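You operate a simulated robot arm through the tools that you are given. There is no shell and no other tool.

You run a simulated robot arm. Do the job below in one go: nothing can be reset, and whatever is moved stays where it is left.

Task
Plug the long housing's three ports by colour and put it in the tray.
Fine: each plug pushed home in the port over its colour mark before the housing moves; the grey plug stays where it stands.

The check looks at the end state, three seconds after you hand in, the way a careful person would. Anything else that was tipped, shoved, dropped, spilled or broken makes it a failure.

Robot
A 7-joint arm with a two-finger parallel gripper, fixed in place. Base frame: the origin is at the foot of the arm, x ahead of it, y to its left, z up; the work surface is at about z = 884. Lengths are in mm, angles in rad, forces in N, time in s.
Its first joint turns from -2.897 to 2.897 rad. Payload 4.4 kg.
The tool frame sits at the grasp point between the pads (the TCP): z along the fingers, y along the line on which they close. The tips reach 23 mm beyond it. The gripper opens to 94 mm. The fingers are 38 mm wide and 10 mm thick; the gripper's body (54 by 96 mm) begins 39 mm behind the TCP.
Orientation is told as [roll, pitch, yaw] about the base's x, y, z axes, in that order, counted from this pose: with the fingers straight down and closing along the base's y, the tool's x points along the base's -x, its y along +y and its z along -z.

Tools
- The arm moves only by the tool play_rows. Its argument "rows" is a list of rows, each an object (a shift or turn left out is 0, a gripper value left out holds the last) with "gripper": the gripper command, from -1 (shut) to 1 (fully open), values between in proportion; "linear": the shift along the tool's x, y, z in units of 300 mm (1.0 is 300 mm), a list of three; "angular": the turn, a rotation vector about the tool's x, y, z in units of 180 degrees (1.0 is 180 degrees), a list of three. In form: [{"gripper": gripper, "linear": [dx, dy, dz], "angular": [rx, ry, rz]}, ...]. A call has 1 to 20 rows; each row is the pose to reach, as a shift and turn from the pose commanded when the call began, along the tool's axes at that moment. A call with a number of a shift or a turn outside -1 to 1 is refused whole. Each row takes 0.2 s and may step no farther than 50 mm and 0.15 rad from the row before; otherwise, or with a gripper value out of range, the whole call is refused. Where a pose cannot be reached the arm comes as near as it can. A force on the tool above 40 N (or 10 N above the force at the start of the call, whichever is more), or a blocked arm, ends the call early, and 0.2 s more pass. Each finger travels about 72 mm/s and halts on what it meets, pressing with about 26 N; the grip force reading is that of the motor and also rises with nothing between the fingers. The clock runs only during rows and for 0.2 s after the last one: add rows that repeat a pose to give the fingers time. The reply holds the time, the measured pose of the TCP, the force on the tool along the base axes, the opening and the grip force, in the units named above and with some noise, with the torque about the TCP (base axes, N m) and any sound that the robot's microphone picked up, and new pictures: "views" is both (left out), scene, wrist or none.
- Cameras (640 x 400 px; columns grow to the right, rows downward): "scene" is fixed at [49.1, 650.1, 1477.8]; the picture's right is [-0.40, -0.92, 0.00], its down [-0.59, 0.26, -0.76] and it looks along [0.70, -0.31, -0.65] (base axes); focal length 362 px, centre (320, 200). "wrist" rides on the gripper at [86, 16, -74] in the tool frame; the picture's right is [-0.18, 0.98, 0.00], its down [-0.58, -0.11, -0.81] and it looks along [-0.79, -0.15, 0.59] (tool axes); focal length 243 px, centre (320, 200).
- pixel_to_xyz(camera, pixels): for up to 12 pixels [column, row] of the newest picture of that camera ("zoom" is the newest enlarged one), the place [x, y, z] in the base frame of the surface seen there, good to about 3 mm. The clock stands still meanwhile.
- enlarge(camera, box): a new picture of the part [left, top, right, bottom] of that camera's present view, enlarged. The clock stands still meanwhile.
- job_done(): hands the job in; it is judged then, once.

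Leave the gripper open and the arm clear of the work at the hand-in unless told otherwise.

The tools are called after "Call:" as a command line: name --argument value ..., lists and objects as JSON in quotes. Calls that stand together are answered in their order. play_rows: Moves the arm, as the interface text tells. Its arguments: {"type":"object","properties":{"rows":{"type":"array","items":{"type":"object","properties":{"gripper":{"type":"number"},"linear":{"type":"array","items":{"type":"number"}},"angular":{"type":"array","items":{"type":"number"}}}}},"views":{"type":"string","enum":["both","scene","wrist","none"]}},"required":["rows"]} The other tools are called the same way: pixel_to_xyz (camera, pixels) gives the place of the surface under pixels of a picture; enlarge (camera, box) takes an enlarged picture of a part of a camera's view; job_done () hands the job in.

At the start:

```text
clock: 0.0
position: [687.0, 414.6, 1129.6]
orientation: [-0.001, -0.001, -0.001]
contact_force: [-0.1, -0.6, 0.2]
wrist_torque: [0.02, 0.0, 0.0]
width: 93.9
grasp_force: 0.1
```

scene: 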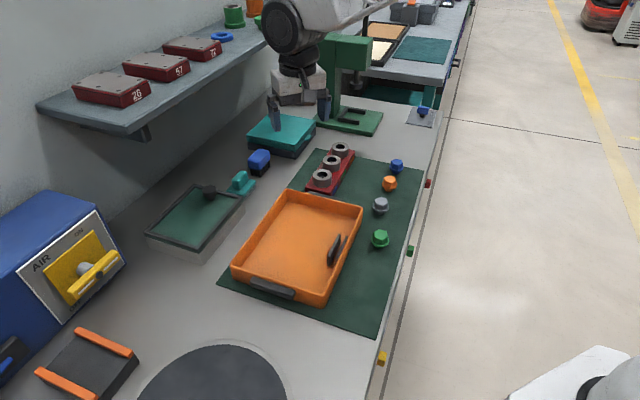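
wrist: 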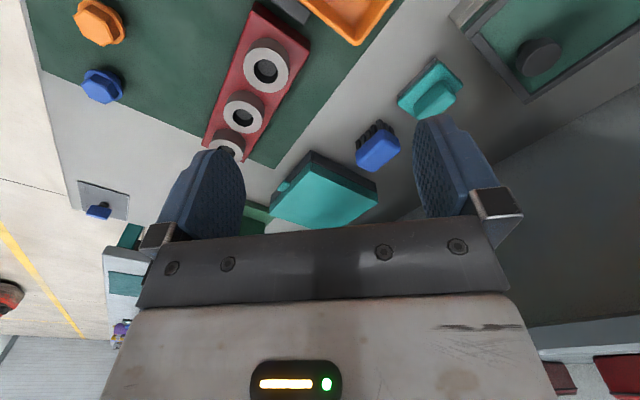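

I see a red housing with three grey ports near scene (330,168), and blue, orange, grey and green plugs on the green mat to its right. The orange tray stands in front of it. I'll enlarge both views to look at the details.

Call:
enlarge --camera "scene" --box '[280, 130, 440, 260]'

Call:
enlarge --camera "wrist" --box '[60, 0, 340, 180]'

```text
3.08 times, centred on (360, 195) of scene
```

zoom: 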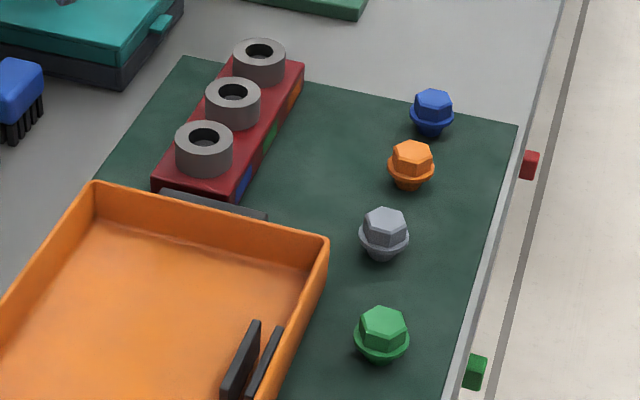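

```text
2.22 times, centred on (200, 90) of wrist
```

zoom: 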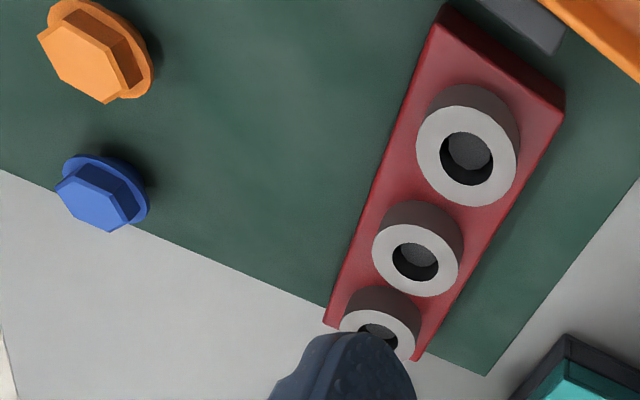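

The housing's side marks read blue on the port nearest the tray, green on the middle one and orange on the far one. Next I'll enlarge the plugs and the housing separately to measure them.

Call:
enlarge --camera "scene" --box '[296, 136, 376, 206]'

```text
5.71 times, centred on (336, 171) of scene
```

zoom: 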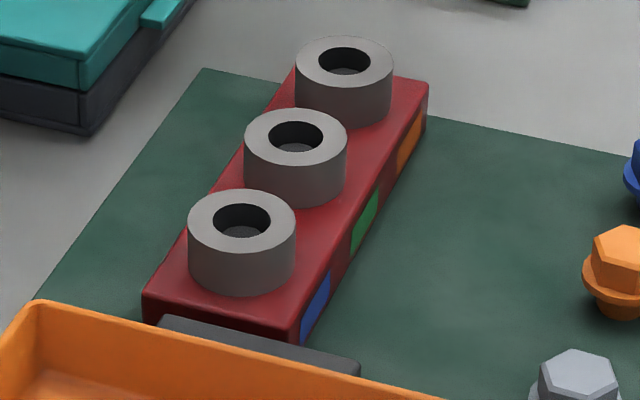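

I'll measure the housing's corners, rings and hole bottoms in this zoom.

Call:
pixel_to_xyz --camera "zoom" --pixels '[[194, 225], [290, 222], [240, 194], [242, 256], [242, 234], [250, 138], [341, 136], [294, 112], [296, 167], [296, 147], [302, 64], [387, 66]]'

Call:
pixel_to_xyz --camera "zoom" --pixels '[[344, 40], [345, 93], [344, 72], [150, 294], [288, 334], [424, 88], [294, 75], [300, 338], [425, 122], [320, 280], [265, 330], [350, 355]]'

```text
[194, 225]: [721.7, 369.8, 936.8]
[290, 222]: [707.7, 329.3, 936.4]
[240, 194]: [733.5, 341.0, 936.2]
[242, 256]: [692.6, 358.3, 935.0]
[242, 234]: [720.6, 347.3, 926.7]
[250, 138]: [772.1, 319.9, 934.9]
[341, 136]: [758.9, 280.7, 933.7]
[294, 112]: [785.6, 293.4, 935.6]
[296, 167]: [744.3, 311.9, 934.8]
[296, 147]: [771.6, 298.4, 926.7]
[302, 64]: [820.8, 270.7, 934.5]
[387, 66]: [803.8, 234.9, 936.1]
```

```text
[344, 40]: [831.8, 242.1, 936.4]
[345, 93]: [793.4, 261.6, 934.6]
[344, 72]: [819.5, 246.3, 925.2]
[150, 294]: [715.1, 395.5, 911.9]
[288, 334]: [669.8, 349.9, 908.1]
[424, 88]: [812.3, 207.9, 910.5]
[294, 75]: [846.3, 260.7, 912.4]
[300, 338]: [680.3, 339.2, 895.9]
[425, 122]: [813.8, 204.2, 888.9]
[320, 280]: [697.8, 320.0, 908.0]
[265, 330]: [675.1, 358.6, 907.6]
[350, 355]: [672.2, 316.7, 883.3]
```

The rings' tops are at z≈935.5. The ring centres are near (713.5,349.6), (764,301) and (812.5,252), and the housing runs at about -44.5°. Now I'll look at the plugs up close.

Call:
enlarge --camera "scene" --box '[360, 150, 420, 190]'

```text
10.00 times, centred on (390, 170) of scene
```

zoom: 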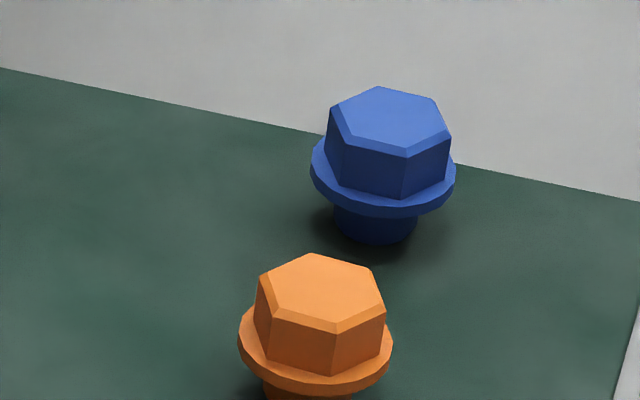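

Each plug has a hex head, a round flange and a stem, and stands on the stem. I'll measure the blue and orange ones.

Call:
pixel_to_xyz --camera "zoom" --pixels '[[378, 88], [408, 150], [345, 137], [448, 137], [335, 108], [434, 100], [313, 175], [452, 178], [383, 212], [374, 240], [336, 225], [415, 225]]'

Call:
pixel_to_xyz --camera "zoom" --pixels '[[310, 256], [335, 328], [276, 313], [382, 310], [264, 278], [370, 270], [241, 345], [390, 348], [318, 388], [385, 120], [320, 292], [300, 396]]'

```text
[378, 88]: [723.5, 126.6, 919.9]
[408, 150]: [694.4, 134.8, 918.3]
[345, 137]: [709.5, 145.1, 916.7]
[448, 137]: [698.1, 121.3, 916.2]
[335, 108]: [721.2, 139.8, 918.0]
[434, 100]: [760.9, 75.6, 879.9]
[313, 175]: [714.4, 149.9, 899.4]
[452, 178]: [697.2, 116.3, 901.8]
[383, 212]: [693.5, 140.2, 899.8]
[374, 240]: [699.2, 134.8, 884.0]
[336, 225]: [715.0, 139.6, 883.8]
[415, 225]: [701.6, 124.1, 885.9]
```

```text
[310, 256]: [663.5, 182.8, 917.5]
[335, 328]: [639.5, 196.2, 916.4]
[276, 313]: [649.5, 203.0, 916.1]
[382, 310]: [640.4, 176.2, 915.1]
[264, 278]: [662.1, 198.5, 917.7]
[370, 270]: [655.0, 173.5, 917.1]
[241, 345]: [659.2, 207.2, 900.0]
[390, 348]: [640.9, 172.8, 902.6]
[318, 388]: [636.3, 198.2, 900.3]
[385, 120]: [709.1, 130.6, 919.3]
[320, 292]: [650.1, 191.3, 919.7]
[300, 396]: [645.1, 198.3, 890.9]
```

The plugs are about 35 mm tall: top at z≈918, flange at z≈900 with a width of about 37. Now I'll look at the tray and the grey and green plugs.

Call:
enlarge --camera "scene" --box '[220, 180, 370, 310]'

```text
3.08 times, centred on (295, 245) of scene
```

zoom: 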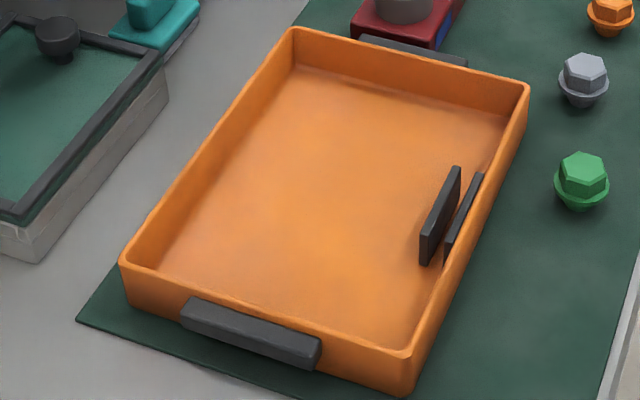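

I'll measure the tray's rim corners, its floor and the two black plates.

Call:
pixel_to_xyz --camera "zoom" --pixels '[[294, 30], [526, 86], [122, 262], [408, 355], [296, 68], [506, 118], [160, 268], [402, 342], [300, 200], [456, 170], [424, 260], [480, 176]]'

Call:
pixel_to_xyz --camera "zoom" --pixels '[[450, 250], [440, 195], [250, 322], [410, 45], [585, 65], [581, 103], [563, 88], [606, 90], [583, 170], [580, 208], [558, 190], [606, 192]]'

```text
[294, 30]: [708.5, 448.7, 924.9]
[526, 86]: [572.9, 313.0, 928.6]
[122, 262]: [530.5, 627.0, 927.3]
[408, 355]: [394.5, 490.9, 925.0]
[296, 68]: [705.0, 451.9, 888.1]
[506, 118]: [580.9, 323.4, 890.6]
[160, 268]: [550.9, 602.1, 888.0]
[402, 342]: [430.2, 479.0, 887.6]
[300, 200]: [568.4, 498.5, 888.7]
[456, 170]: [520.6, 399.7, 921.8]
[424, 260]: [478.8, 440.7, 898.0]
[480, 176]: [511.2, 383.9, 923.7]
```

```text
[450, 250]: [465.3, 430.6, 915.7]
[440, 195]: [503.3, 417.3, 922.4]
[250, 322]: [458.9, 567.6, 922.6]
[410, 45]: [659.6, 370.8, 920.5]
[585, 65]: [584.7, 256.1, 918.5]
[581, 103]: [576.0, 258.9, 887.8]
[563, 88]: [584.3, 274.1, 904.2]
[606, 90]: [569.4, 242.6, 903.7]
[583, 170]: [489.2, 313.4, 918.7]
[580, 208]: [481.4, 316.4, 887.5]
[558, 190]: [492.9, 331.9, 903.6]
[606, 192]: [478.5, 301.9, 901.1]
```

The tray's floor is at z≈888 and its rim at z≈926. Its long axis runs parallel to the housing, and the two black plates stand by the right wall at u≈633–651. Next I need the heading of each plug's hex, so I'll zoom in tightly, starting with blue.

Call:
enlarge --camera "scene" --box '[385, 154, 409, 169]'

Call:
enlarge --camera "scene" --box '[377, 173, 401, 188]'

Call:
enlarge --camera "scene" --box '[368, 229, 392, 244]'

```text
16.00 times, centred on (397, 162) of scene
```

zoom: 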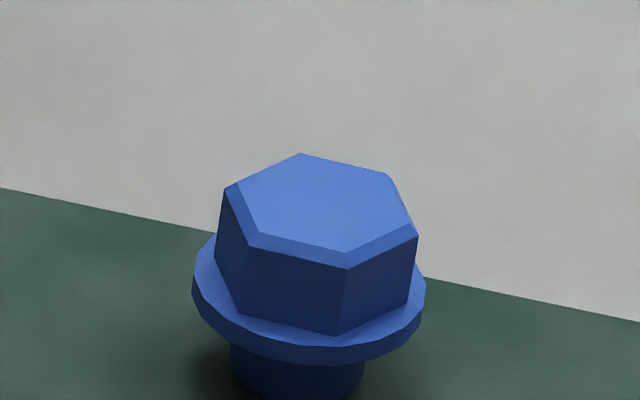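

```text
16.00 times, centred on (389, 180) of scene
```

zoom: 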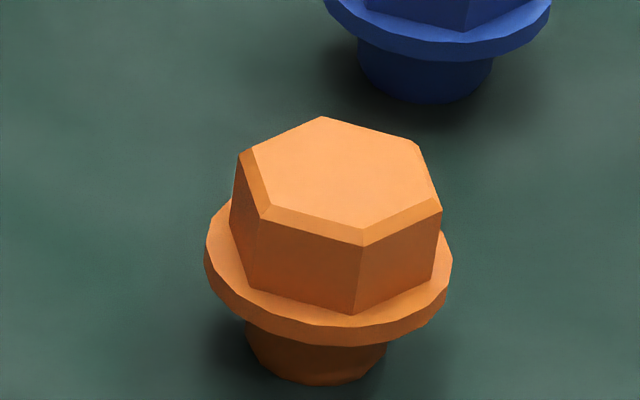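

```text
16.00 times, centred on (380, 236) of scene
```

zoom: 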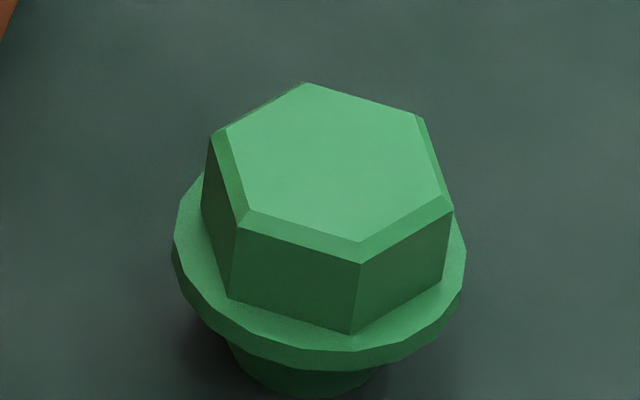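

All three hexes share the same heading: face normals at about 12°, 72° and 132° in the base frame, about 29 mm across flats, with a 40 mm flange. Now I'll zoom on the ports and take many rim points to fit their centres, repeating one pixel to see the noise.

Call:
enlarge --camera "scene" --box '[308, 166, 340, 186]'

```text
16.00 times, centred on (324, 176) of scene
```

zoom: 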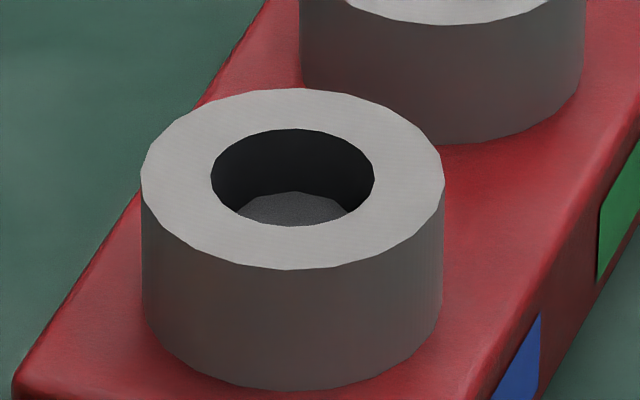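

The hole is about 12 mm deep with a visible floor. I'll sample the rim points of port 1.

Call:
pixel_to_xyz --camera "zoom" --pixels '[[250, 110], [250, 110], [250, 110], [150, 178], [436, 180], [292, 100], [292, 258], [205, 120], [380, 120], [200, 225], [385, 225], [292, 210]]'

Call:
pixel_to_xyz --camera "zoom" --pixels '[[176, 178], [409, 178], [292, 114], [292, 242], [234, 123], [351, 123], [234, 233], [351, 233], [192, 150], [393, 150], [192, 206], [393, 206]]'

```text
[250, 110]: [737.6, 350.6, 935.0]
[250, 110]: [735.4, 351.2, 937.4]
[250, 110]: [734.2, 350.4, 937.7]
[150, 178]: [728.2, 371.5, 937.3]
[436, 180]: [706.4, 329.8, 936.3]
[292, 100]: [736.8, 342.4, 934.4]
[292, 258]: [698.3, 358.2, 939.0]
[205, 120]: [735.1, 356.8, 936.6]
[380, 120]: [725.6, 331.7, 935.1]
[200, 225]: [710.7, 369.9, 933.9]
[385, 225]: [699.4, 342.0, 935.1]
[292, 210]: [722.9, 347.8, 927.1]
```

```text
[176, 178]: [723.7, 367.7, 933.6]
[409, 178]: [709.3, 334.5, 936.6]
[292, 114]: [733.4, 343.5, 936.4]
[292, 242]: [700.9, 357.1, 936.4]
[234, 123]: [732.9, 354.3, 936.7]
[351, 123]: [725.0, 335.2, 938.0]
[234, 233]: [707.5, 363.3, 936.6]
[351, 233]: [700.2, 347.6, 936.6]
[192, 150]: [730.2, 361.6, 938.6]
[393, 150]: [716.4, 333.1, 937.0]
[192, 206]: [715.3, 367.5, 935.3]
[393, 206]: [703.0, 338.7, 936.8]
```

Noise is about 1.5 mm per query. The average puts port 1 at about (716.8, 350.3, 936.5). I'll do the same for ports 2 and 3.

Call:
enlarge --camera "scene" --box '[316, 153, 348, 173]'

```text
16.00 times, centred on (332, 163) of scene
```

zoom: 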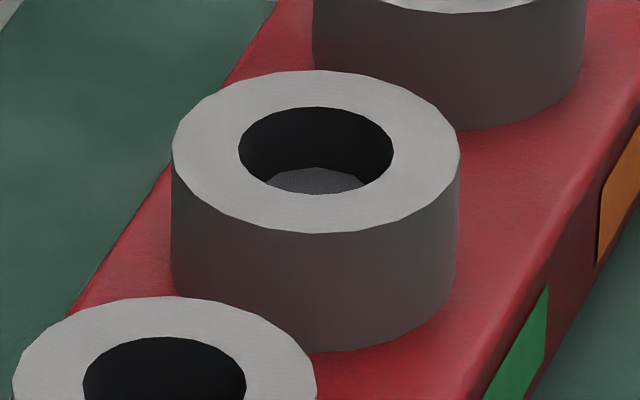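

Port 2's ring is centred at (316,152) in the zoom. I'll sample symmetric points around it.

Call:
pixel_to_xyz --camera "zoom" --pixels '[[204, 152], [428, 152], [316, 89], [316, 215], [260, 97], [372, 97], [260, 207], [372, 207], [218, 122], [414, 122], [218, 182], [414, 182]]'

Call:
enlarge --camera "scene" --box '[324, 140, 356, 160]'

```text
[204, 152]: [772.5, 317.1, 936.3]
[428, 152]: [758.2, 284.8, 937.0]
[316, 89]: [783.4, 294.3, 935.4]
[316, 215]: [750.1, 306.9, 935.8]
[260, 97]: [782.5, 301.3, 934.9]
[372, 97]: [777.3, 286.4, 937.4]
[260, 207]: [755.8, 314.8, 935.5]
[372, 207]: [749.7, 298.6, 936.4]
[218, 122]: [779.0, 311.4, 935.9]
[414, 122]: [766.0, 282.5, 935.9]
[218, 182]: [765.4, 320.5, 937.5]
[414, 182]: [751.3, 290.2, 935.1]
```

```text
16.00 times, centred on (340, 150) of scene
```

zoom: 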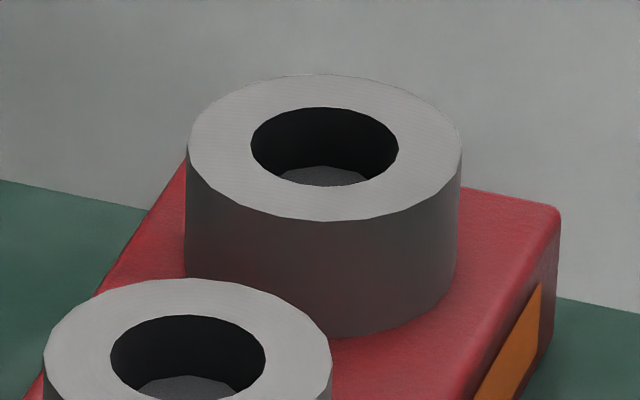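

Port 2 is at about (765.9, 300.7, 936.1). Port 3's ring is centred at (325,147), and I'll sample it next.

Call:
pixel_to_xyz --camera "zoom" --pixels '[[219, 147], [431, 147], [325, 90], [325, 204], [272, 98], [378, 98], [272, 196], [378, 196], [232, 120], [418, 120], [232, 174], [418, 174]]'

Call:
enlarge --camera "scene" --box '[385, 154, 409, 169]'

```text
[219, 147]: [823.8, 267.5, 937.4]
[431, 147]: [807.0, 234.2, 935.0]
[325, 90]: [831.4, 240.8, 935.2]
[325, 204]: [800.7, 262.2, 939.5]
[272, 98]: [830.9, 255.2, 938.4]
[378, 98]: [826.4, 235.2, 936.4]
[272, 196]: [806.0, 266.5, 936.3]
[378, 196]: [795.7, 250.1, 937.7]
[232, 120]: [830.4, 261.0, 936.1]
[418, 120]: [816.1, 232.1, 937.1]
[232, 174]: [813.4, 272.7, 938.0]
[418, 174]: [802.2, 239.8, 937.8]
```

```text
16.00 times, centred on (397, 162) of scene
```

zoom: 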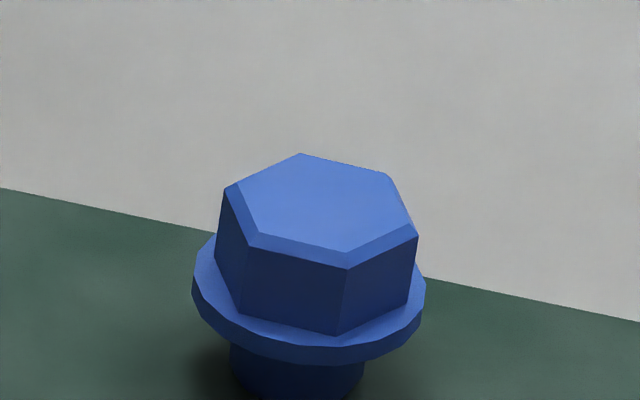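

Port 3 is at about (815.3, 251.4), so the row is exactly -45° with 70 mm spacing. Now I'll sample the blue plug's top face, which is centred near (325,204) in the zoom.

Call:
pixel_to_xyz --camera "zoom" --pixels '[[325, 204], [325, 204], [275, 204], [375, 204], [325, 175], [325, 233], [290, 180], [360, 228], [290, 225], [360, 183], [325, 204], [325, 204]]'

Call:
pixel_to_xyz --camera "zoom" --pixels '[[208, 270], [208, 290], [415, 285], [230, 315], [280, 330], [290, 345], [350, 350], [300, 375], [250, 370], [345, 370], [300, 290], [380, 285]]'

Call:
enlarge --camera "scene" --box '[377, 173, 401, 188]'

```text
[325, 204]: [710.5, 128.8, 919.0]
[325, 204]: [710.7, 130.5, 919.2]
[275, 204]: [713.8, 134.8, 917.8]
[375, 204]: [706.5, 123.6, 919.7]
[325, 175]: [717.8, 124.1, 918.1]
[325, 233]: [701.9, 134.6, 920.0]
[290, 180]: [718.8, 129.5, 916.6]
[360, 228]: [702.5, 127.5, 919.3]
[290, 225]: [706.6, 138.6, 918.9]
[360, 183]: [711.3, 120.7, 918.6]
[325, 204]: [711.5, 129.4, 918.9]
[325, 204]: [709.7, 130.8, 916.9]
```

```text
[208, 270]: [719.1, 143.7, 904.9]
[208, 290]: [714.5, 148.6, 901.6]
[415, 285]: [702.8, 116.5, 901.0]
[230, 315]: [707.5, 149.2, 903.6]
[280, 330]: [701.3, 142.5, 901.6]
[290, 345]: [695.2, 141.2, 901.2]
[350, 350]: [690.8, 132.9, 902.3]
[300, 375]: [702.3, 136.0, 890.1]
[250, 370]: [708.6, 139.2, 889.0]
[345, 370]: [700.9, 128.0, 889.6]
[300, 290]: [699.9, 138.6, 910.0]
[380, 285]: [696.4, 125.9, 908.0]
```

```text
16.00 times, centred on (389, 180) of scene
```

zoom: 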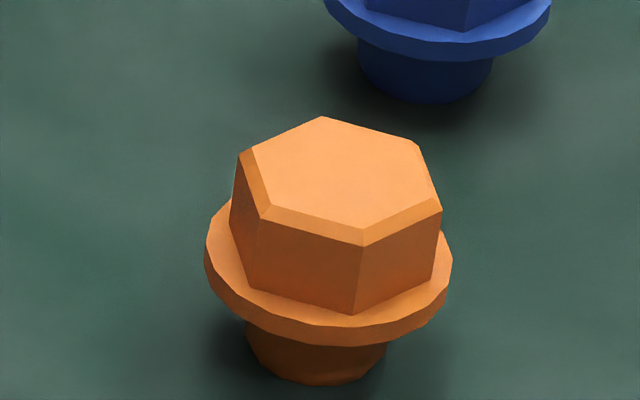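

Blue's top is at about (710.1, 129.4, 918.6). Now orange, whose top face is centred near (344,174).

Call:
pixel_to_xyz --camera "zoom" --pixels '[[344, 174], [344, 174], [294, 174], [394, 174], [344, 144], [344, 204], [309, 150], [379, 198], [309, 196], [379, 152], [344, 174], [344, 174]]'

Call:
enlarge --camera "scene" --box '[368, 229, 392, 244]'

```text
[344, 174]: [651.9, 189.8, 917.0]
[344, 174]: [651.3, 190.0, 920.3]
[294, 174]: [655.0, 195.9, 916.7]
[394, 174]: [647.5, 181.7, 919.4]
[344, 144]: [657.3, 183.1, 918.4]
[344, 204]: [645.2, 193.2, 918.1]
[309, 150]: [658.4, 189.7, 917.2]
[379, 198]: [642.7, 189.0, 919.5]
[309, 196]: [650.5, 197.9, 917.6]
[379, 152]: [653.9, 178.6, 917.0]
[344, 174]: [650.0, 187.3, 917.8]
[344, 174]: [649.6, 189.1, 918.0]
```

```text
16.00 times, centred on (380, 236) of scene
```

zoom: 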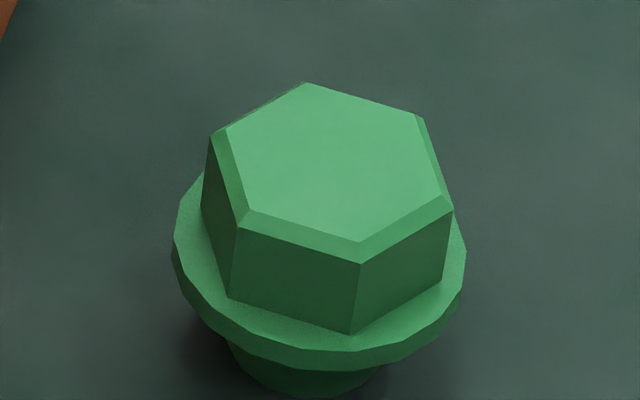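

Orange's top is at about (651.1, 188.8). Now green, whose top face is centred near (333,163).

Call:
pixel_to_xyz --camera "zoom" --pixels '[[333, 163], [333, 163], [273, 163], [393, 163], [333, 123], [333, 203], [293, 133], [373, 193], [293, 193], [373, 133], [333, 163], [333, 163]]'

Call:
pixel_to_xyz --camera "zoom" --pixels '[[190, 240], [455, 250], [230, 310], [300, 330], [300, 350], [380, 335], [300, 380], [290, 290], [200, 290], [440, 300], [100, 300], [260, 360]]'

```text
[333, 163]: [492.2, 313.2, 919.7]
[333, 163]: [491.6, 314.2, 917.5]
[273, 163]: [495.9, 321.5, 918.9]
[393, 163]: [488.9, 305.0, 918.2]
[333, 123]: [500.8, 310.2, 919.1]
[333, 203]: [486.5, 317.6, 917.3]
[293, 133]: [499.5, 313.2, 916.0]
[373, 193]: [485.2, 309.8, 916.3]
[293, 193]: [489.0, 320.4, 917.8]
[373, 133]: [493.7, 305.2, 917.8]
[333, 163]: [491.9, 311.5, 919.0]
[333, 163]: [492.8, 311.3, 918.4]
```

```text
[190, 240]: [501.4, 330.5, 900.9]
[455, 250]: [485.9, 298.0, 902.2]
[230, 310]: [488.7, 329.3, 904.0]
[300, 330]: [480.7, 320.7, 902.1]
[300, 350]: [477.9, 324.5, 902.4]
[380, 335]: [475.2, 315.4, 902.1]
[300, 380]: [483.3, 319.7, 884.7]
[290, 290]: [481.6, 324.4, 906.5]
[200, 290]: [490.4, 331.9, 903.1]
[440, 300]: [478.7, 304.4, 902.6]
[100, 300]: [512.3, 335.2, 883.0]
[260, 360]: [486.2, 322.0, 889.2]
```

Green is at about (492.3, 312.8). I have all positions now. I'll move above the blue plug at z≈1050 with yaw -0.314 rad so the fingers close on hex flats, and with the gripper part open at about 60 mm.

Call:
play_rows --rows '[{"gripper": 0.28, "linear": [-0.0096, -0.1188, 0.0333], "angular": [0, 0, 0.0125]}, {"linear": [-0.0193, -0.2377, 0.0667], "angular": [0, 0, 0.025]}, {"linear": [-0.0289, -0.3565, 0.1], "angular": [0, 0, 0.0375]}, {"linear": [-0.0385, -0.4753, 0.1333], "angular": [0, 0, 0.05]}, {"linear": [-0.0481, -0.5942, 0.1667], "angular": [0, 0, 0.0625]}, {"linear": [-0.0578, -0.713, 0.2], "angular": [0, 0, 0.075]}, {"linear": [-0.0674, -0.8318, 0.2333], "angular": [0, 0, 0.0875]}, {"linear": [-0.077, -0.9507, 0.2667], "angular": [0, 0, 0.1]}, {"linear": [-0.077, -0.9507, 0.2667], "angular": [0, 0, 0.1]}, {"linear": [-0.077, -0.9507, 0.2667], "angular": [0, 0, 0.1]}]'

```text
clock: 2.2
position: [712.5, 127.3, 1049.9]
orientation: [0.0, -0.001, -0.315]
contact_force: [0.4, 0.3, 0.4]
wrist_torque: [-0.04, 0.0, 0.02]
width: 60.2
grasp_force: 0.1
```

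scene: 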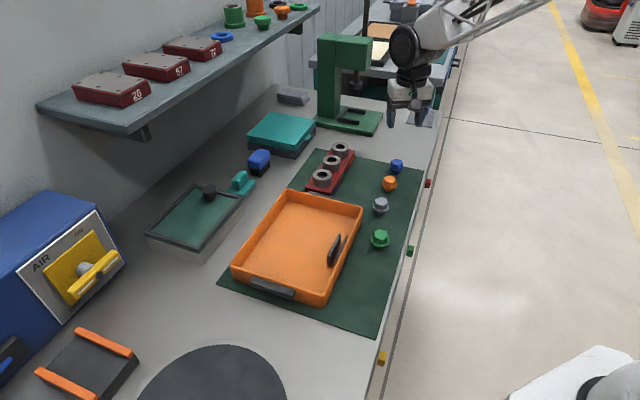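
wrist: 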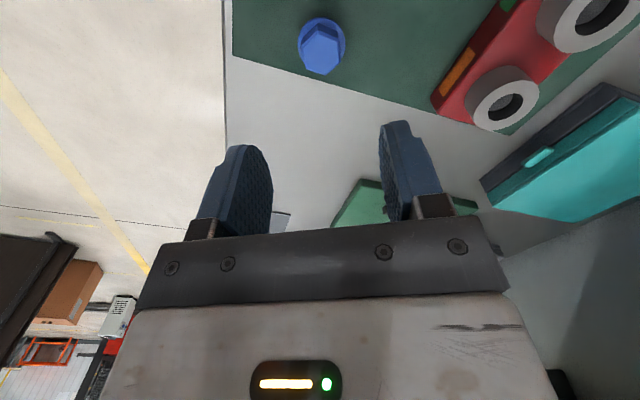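

I'm above the blue plug with the jaws at 60 mm, and the reading is about 2 mm off target. I'll hold one row to check settling, then measure the plug through the wrist camera.

Call:
play_rows --rows '[{"linear": [0, 0, 0]}, {"linear": [0, 0, 0]}]' --views "wrist"

Call:
enlarge --camera "wrist" --box '[290, 10, 354, 50]'

```text
clock: 2.8
position: [712.6, 128.5, 1049.1]
orientation: [0.001, -0.001, -0.314]
contact_force: [-0.2, -0.6, 0.1]
wrist_torque: [-0.01, 0.02, 0.01]
width: 60.5
grasp_force: 0.0
```

wrist: 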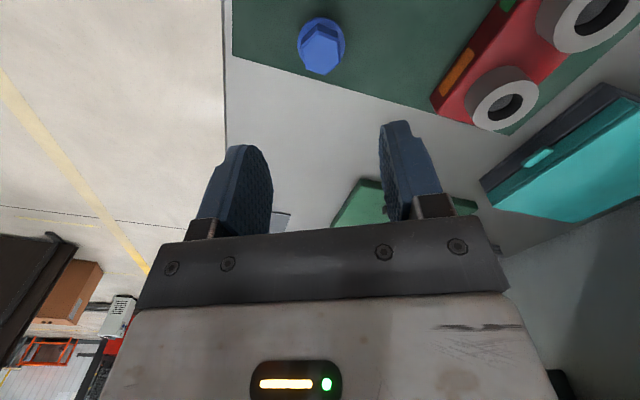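

```text
10.00 times, centred on (322, 30) of wrist
```

zoom: 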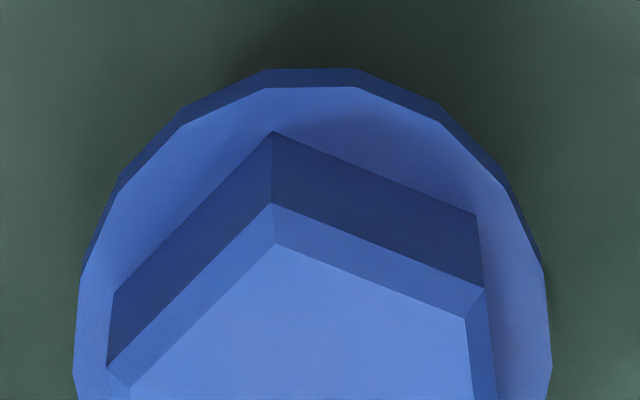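

Readings jitter by about 1 mm. I'll zoom again on the whole plug in the wrist view.

Call:
enlarge --camera "wrist" --box '[282, 10, 362, 80]'

```text
5.71 times, centred on (322, 45) of wrist
```

zoom: 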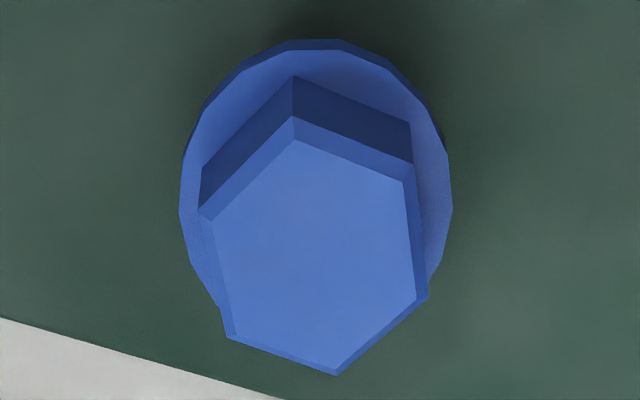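

I'll sample the blue plug's top face corners and its centre, (317,256), from the wrist zoom.

Call:
pixel_to_xyz --camera "zoom" --pixels '[[298, 145], [401, 184], [412, 293], [337, 362], [236, 330], [218, 220], [317, 256], [317, 256], [317, 256], [317, 256], [317, 256], [317, 256]]'

Call:
pixel_to_xyz --camera "zoom" --pixels '[[298, 145], [401, 184], [412, 293], [337, 362], [236, 330], [218, 220], [298, 145], [401, 184], [412, 293], [337, 362], [236, 330], [218, 220]]'

```text
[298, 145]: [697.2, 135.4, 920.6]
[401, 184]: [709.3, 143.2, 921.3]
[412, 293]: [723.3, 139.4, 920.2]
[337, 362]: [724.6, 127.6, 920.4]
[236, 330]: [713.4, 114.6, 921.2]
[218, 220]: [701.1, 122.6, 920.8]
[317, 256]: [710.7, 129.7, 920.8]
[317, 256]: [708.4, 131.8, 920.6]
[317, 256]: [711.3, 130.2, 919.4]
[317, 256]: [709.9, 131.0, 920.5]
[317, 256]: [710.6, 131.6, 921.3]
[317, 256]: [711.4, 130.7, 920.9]
```

```text
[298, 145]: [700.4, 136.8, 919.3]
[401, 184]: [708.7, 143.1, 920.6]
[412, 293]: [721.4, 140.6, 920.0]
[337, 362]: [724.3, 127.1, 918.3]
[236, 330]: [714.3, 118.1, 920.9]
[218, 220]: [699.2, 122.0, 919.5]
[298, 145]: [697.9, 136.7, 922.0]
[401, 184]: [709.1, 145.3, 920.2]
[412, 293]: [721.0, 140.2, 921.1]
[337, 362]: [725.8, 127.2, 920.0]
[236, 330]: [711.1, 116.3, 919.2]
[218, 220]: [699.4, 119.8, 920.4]
```

The wrist view gives blue at (710.9, 130.9) with hex normals at about 70°, so yaw -18° suits. Next I correct xy by a couple of mm and go down to z≈945, with tips just above the head.

Call:
play_rows --rows '[{"linear": [0.0087, 0.0045, 0.0]}, {"linear": [0.0087, 0.0045, 0.1]}, {"linear": [0.0087, 0.0045, 0.2]}, {"linear": [0.0087, 0.0045, 0.3]}, {"linear": [0.0087, 0.0045, 0.348]}, {"linear": [0.0087, 0.0045, 0.348]}, {"linear": [0.0087, 0.0045, 0.348]}]'

```text
clock: 4.4
position: [709.3, 132.0, 943.0]
orientation: [0.001, 0.001, -0.314]
contact_force: [0.3, 0.7, -0.2]
wrist_torque: [0.02, -0.03, -0.02]
width: 60.5
grasp_force: 0.1
```

scene: 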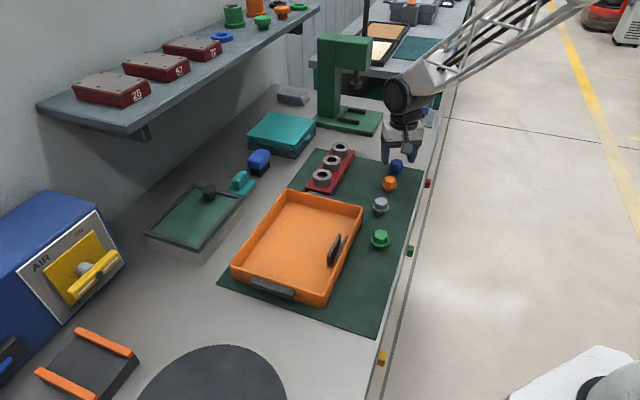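
wrist: 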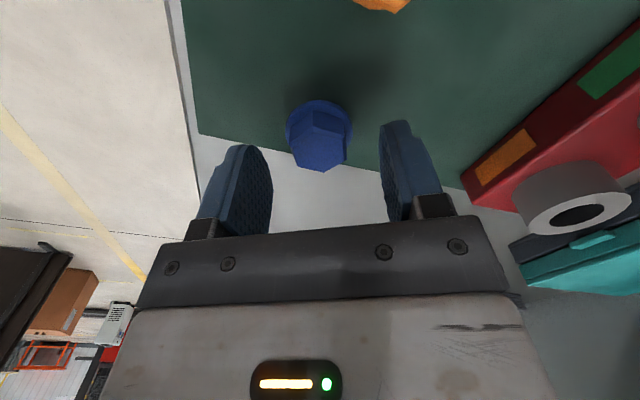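

The plug sits centred between the tips. I'll go down 16 mm more so the tips pass the head and stop above the flange.

Call:
play_rows --rows '[{"linear": [0, 0, 0.026]}, {"linear": [0, 0, 0.052]}, {"linear": [0, 0, 0.052]}, {"linear": [0, 0, 0.052]}]'

Call:
enlarge --camera "scene" --box '[370, 130, 426, 180]'

Call:
enlarge --camera "wrist" --box '[220, 90, 420, 215]'

```text
clock: 5.4
position: [709.6, 131.7, 928.3]
orientation: [0.0, -0.001, -0.312]
contact_force: [0.1, -0.1, 0.7]
wrist_torque: [0.0, 0.02, 0.0]
width: 60.2
grasp_force: 0.0
```

scene: 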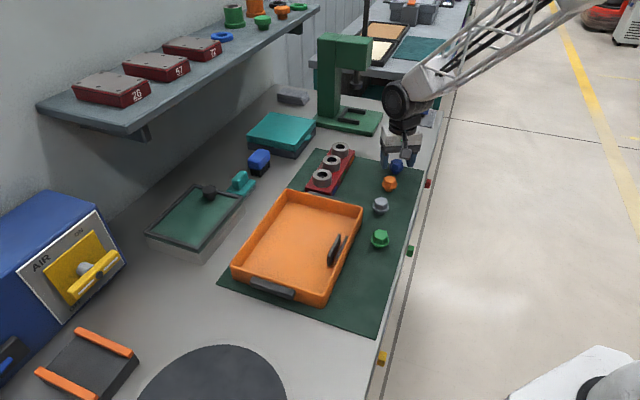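
wrist: 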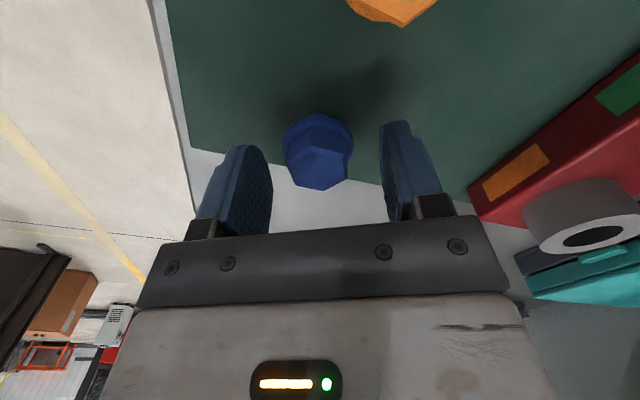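

```text
8.00 times, centred on (398, 155) of scene
```

zoom: 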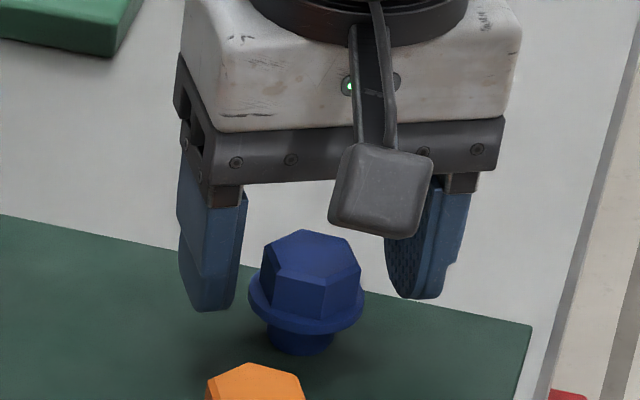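

```text
3.20 times, centred on (320, 152) of wrist
```

zoom: 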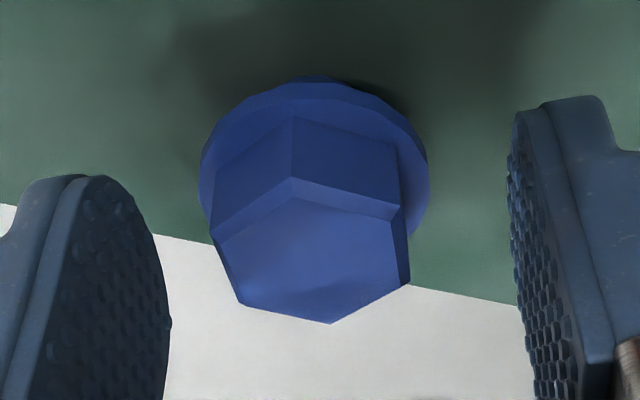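

The tips straddle the head with flats facing the pads, and the tips are above the flange. I'm closing on the blue head.

Call:
play_rows --rows '[{"gripper": -1, "linear": [0, 0, 0]}, {"linear": [0, 0, 0]}, {"linear": [0, 0, 0]}, {"linear": [0, 0, 0]}]'

Call:
enlarge --camera "wrist" --box '[220, 90, 420, 215]'

Call:
enlarge --camera "scene" --box '[370, 130, 426, 180]'

```text
clock: 6.4
position: [710.3, 131.6, 929.1]
orientation: [0.0, 0.001, -0.314]
contact_force: [-0.7, -0.4, 0.8]
wrist_torque: [-0.02, -0.04, 0.04]
width: 32.3
grasp_force: 26.0
```

scene: 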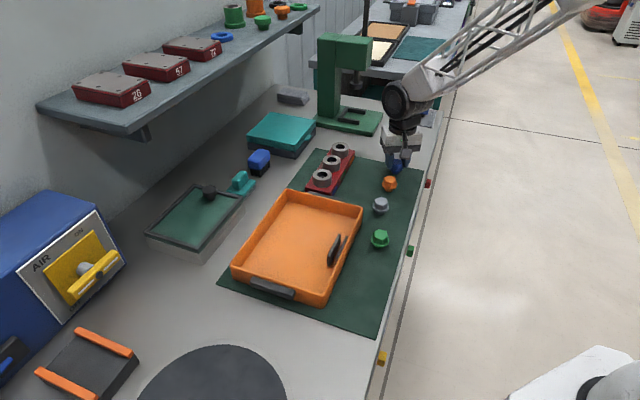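
wrist: 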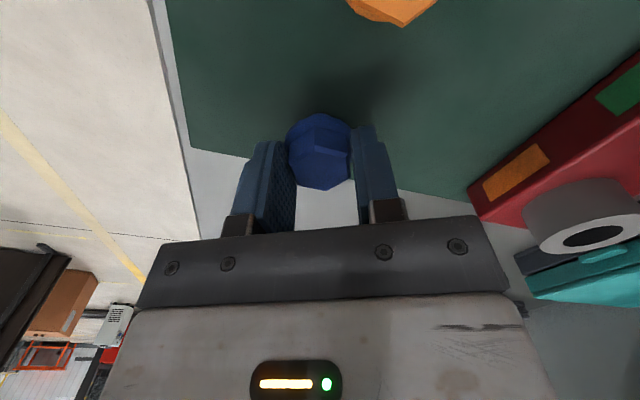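

```text
3.20 times, centred on (320, 152) of wrist
```

zoom: 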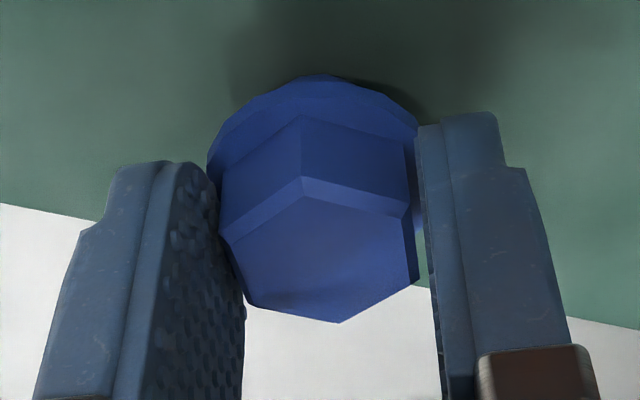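

```text
8.00 times, centred on (398, 155) of scene
```

zoom: 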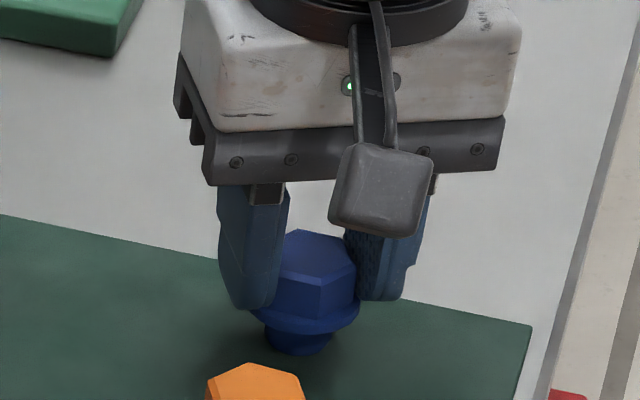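

The gripper holds at 32.3 mm with 26 N. I'll look closer at how the pads seat on the hex.

Call:
enlarge --camera "wrist" --box '[270, 100, 374, 165]'

Call:
enlarge --camera "wrist" --box '[270, 140, 374, 205]'

```text
6.15 times, centred on (322, 132) of wrist
```

zoom: 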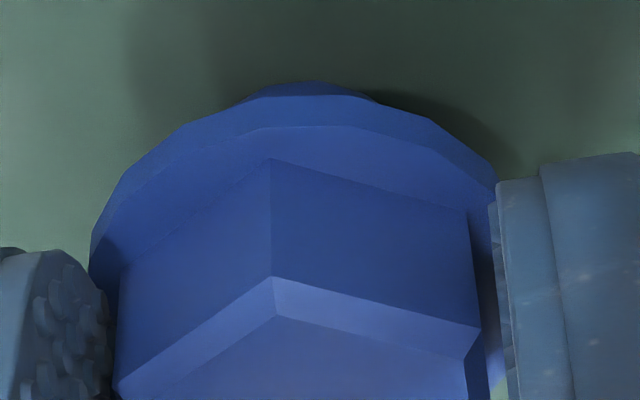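

```text
6.15 times, centred on (322, 172) of wrist
```

zoom: 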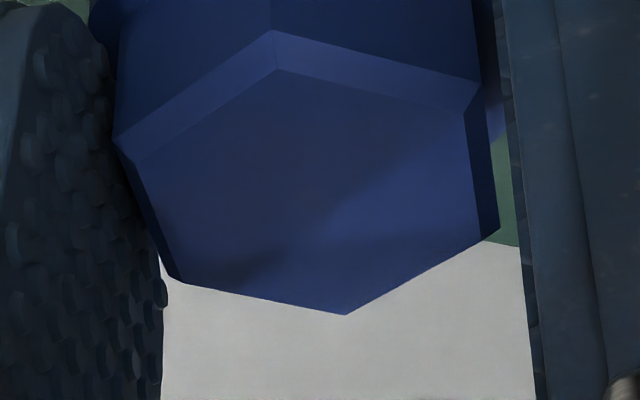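

In the wrist view a small gap shows at the right pad. I'll check from the scene camera whether the plug sits level.

Call:
enlarge --camera "scene" --box '[384, 148, 416, 176]'

```text
14.29 times, centred on (400, 162) of scene
```

zoom: 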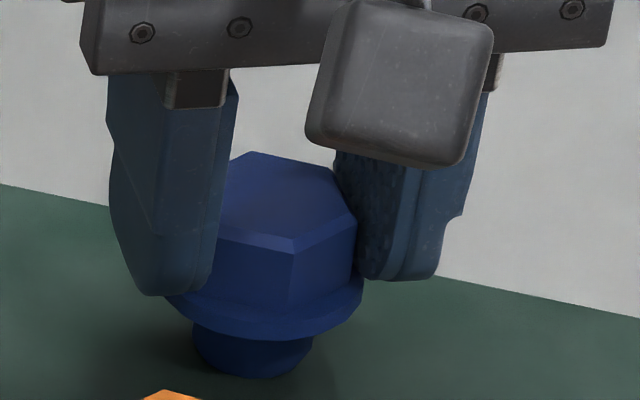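

The plug looks level in the grip. I'll lift it straight up about 90 mm and check the hold.

Call:
play_rows --rows '[{"linear": [0, 0, -0.03]}, {"linear": [0, 0, -0.1]}, {"linear": [0, 0, -0.2]}, {"linear": [0, 0, -0.3]}, {"linear": [0, 0, -0.3]}, {"linear": [0, 0, -0.3]}]'

Call:
enlarge --camera "wrist" --box '[250, 90, 394, 180]'

Call:
enlarge --camera "scene" --box '[380, 110, 428, 150]'

```text
clock: 7.8
position: [709.5, 130.0, 1020.2]
orientation: [0.002, 0.0, -0.314]
contact_force: [-0.7, -0.8, 0.4]
wrist_torque: [-0.02, -0.01, -0.01]
width: 32.3
grasp_force: 26.0
```

scene: 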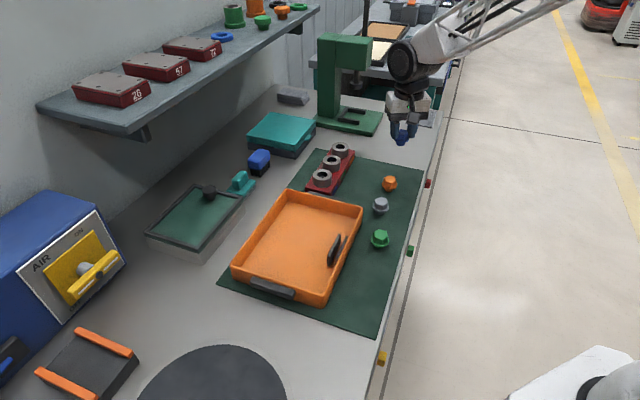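
wrist: 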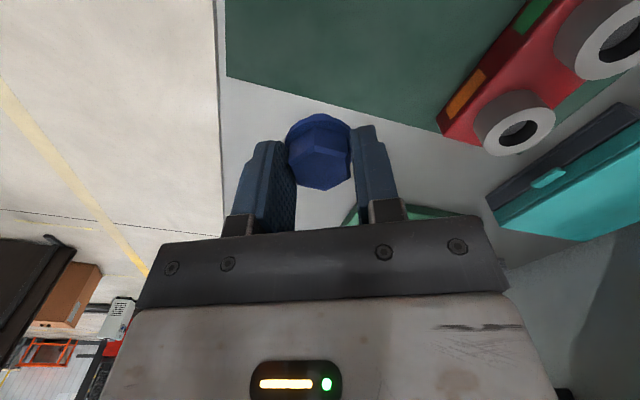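

```text
4.44 times, centred on (322, 135) of wrist
```

zoom: 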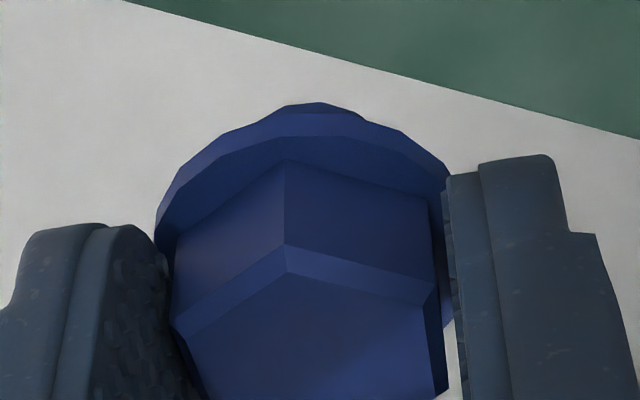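

```text
10.00 times, centred on (404, 130) of scene
```

zoom: 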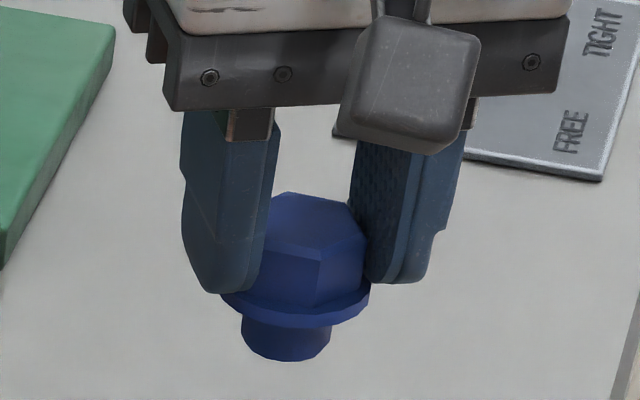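

Blue is lifted and hangs level. Now I'll measure where the plug's axis sits relative to the TCP, first by zooming the wrist view on its top face.

Call:
enlarge --camera "wrist" --box '[276, 135, 364, 195]'

```text
6.67 times, centred on (320, 165) of wrist
```

zoom: 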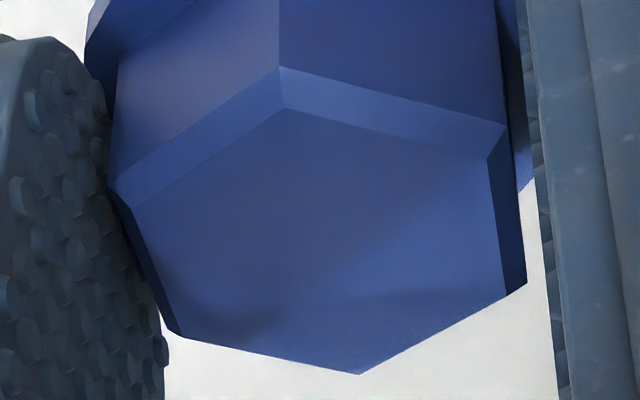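

I'll sample its top face corners and centre in this zoom.

Call:
pixel_to_xyz --camera "zoom" --pixels '[[285, 114], [482, 161], [501, 292], [361, 366], [187, 331], [141, 207], [285, 114], [482, 161], [501, 292], [361, 366], [187, 331], [141, 207]]'

Call:
pixel_to_xyz --camera "zoom" --pixels '[[285, 114], [482, 161], [501, 292], [361, 366], [187, 331], [141, 207], [285, 114], [482, 161], [501, 292], [361, 366], [187, 331], [141, 207]]'

Call:
play_rows --rows '[{"linear": [0, 0, 0]}]' --views "none"

Call:
play_rows --rows '[{"linear": [0, 0, 0]}]' --views "none"

Call:
play_rows --rows '[{"linear": [0, 0, 0]}]' --views "none"

```text
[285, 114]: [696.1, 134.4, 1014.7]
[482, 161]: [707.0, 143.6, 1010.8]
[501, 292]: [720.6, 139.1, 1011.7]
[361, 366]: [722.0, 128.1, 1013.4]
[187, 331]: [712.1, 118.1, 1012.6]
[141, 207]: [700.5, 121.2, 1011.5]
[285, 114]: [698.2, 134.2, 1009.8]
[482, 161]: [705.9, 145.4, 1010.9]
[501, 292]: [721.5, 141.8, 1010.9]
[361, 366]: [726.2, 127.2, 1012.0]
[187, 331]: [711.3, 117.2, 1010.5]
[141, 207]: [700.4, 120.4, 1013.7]
```

```text
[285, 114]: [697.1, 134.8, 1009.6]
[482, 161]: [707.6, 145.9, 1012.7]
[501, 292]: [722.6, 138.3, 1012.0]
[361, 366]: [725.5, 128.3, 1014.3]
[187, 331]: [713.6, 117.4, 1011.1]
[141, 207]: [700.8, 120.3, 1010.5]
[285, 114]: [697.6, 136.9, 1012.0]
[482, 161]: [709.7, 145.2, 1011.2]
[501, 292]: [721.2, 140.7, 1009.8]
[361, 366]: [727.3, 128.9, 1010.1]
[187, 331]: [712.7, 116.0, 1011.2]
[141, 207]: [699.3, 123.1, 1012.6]
```

```text
clock: 8.2
position: [710.1, 129.5, 1019.8]
orientation: [0.0, 0.001, -0.313]
contact_force: [0.7, 1.0, 0.5]
wrist_torque: [0.02, 0.03, 0.01]
width: 32.2
grasp_force: 26.2
```

```text
clock: 8.6
position: [709.0, 130.8, 1019.8]
orientation: [0.001, 0.0, -0.313]
contact_force: [0.8, -0.2, -0.6]
wrist_torque: [-0.02, 0.02, -0.01]
width: 32.3
grasp_force: 25.9
```

```text
clock: 9.0
position: [708.2, 130.7, 1019.5]
orientation: [0.0, 0.0, -0.316]
contact_force: [1.0, -0.3, -0.5]
wrist_torque: [-0.04, 0.0, 0.02]
width: 32.4
grasp_force: 25.8
```

The hex turned flush with the pads at about 72°, and the plug's axis is within about 1 mm of the TCP. Next I'll carry it over port 1 at (716.5, 350.3), then lower it until the stem is about 15 mm above the ring.

Call:
play_rows --rows '[{"linear": [0.0342, 0.1174, 0]}, {"linear": [0.0684, 0.2349, 0]}, {"linear": [0.1026, 0.3523, 0]}, {"linear": [0.1367, 0.4697, 0]}, {"linear": [0.1709, 0.5872, 0]}, {"linear": [0.2051, 0.7046, 0]}, {"linear": [0.2051, 0.7046, 0.04]}, {"linear": [0.2051, 0.7046, 0.0793]}, {"linear": [0.2051, 0.7046, 0.0793]}, {"linear": [0.2051, 0.7046, 0.0793]}]'

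Call:
enlarge --camera "scene" --box '[300, 146, 348, 186]'

Call:
enlarge --camera "wrist" --box '[240, 60, 400, 160]'

```text
clock: 11.2
position: [717.8, 350.2, 994.0]
orientation: [0.0, 0.0, -0.313]
contact_force: [0.6, -0.7, -0.2]
wrist_torque: [-0.03, -0.01, 0.01]
width: 32.3
grasp_force: 25.9
```

scene: 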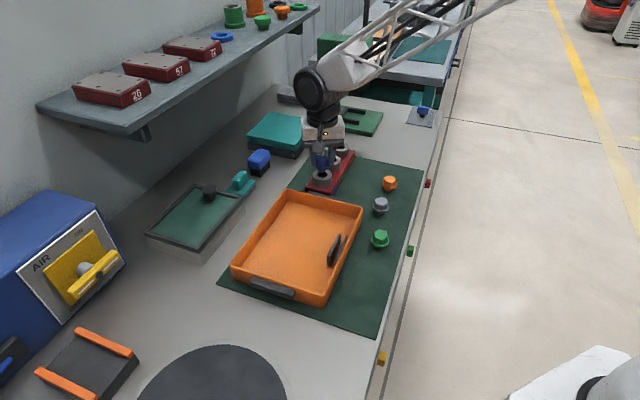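
wrist: 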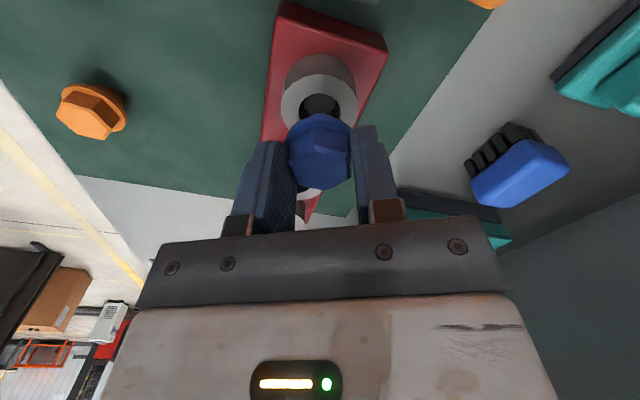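

```text
10.00 times, centred on (324, 166) of scene
```

zoom: 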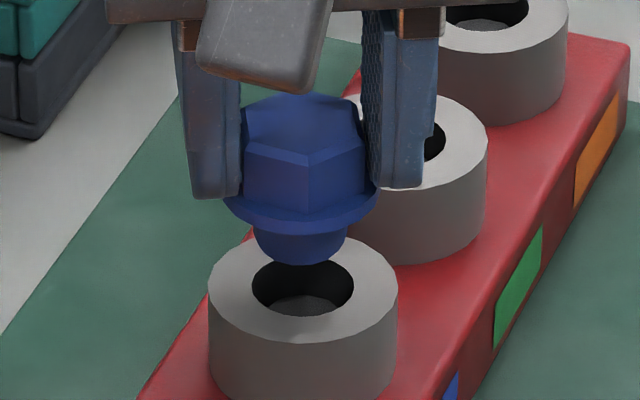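

```text
4.00 times, centred on (320, 110) of wrist
```

zoom: 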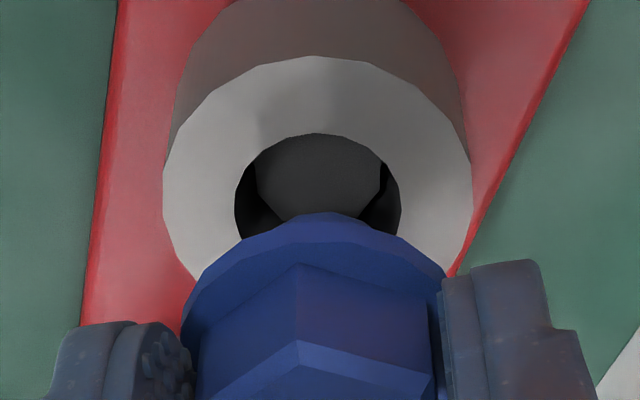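

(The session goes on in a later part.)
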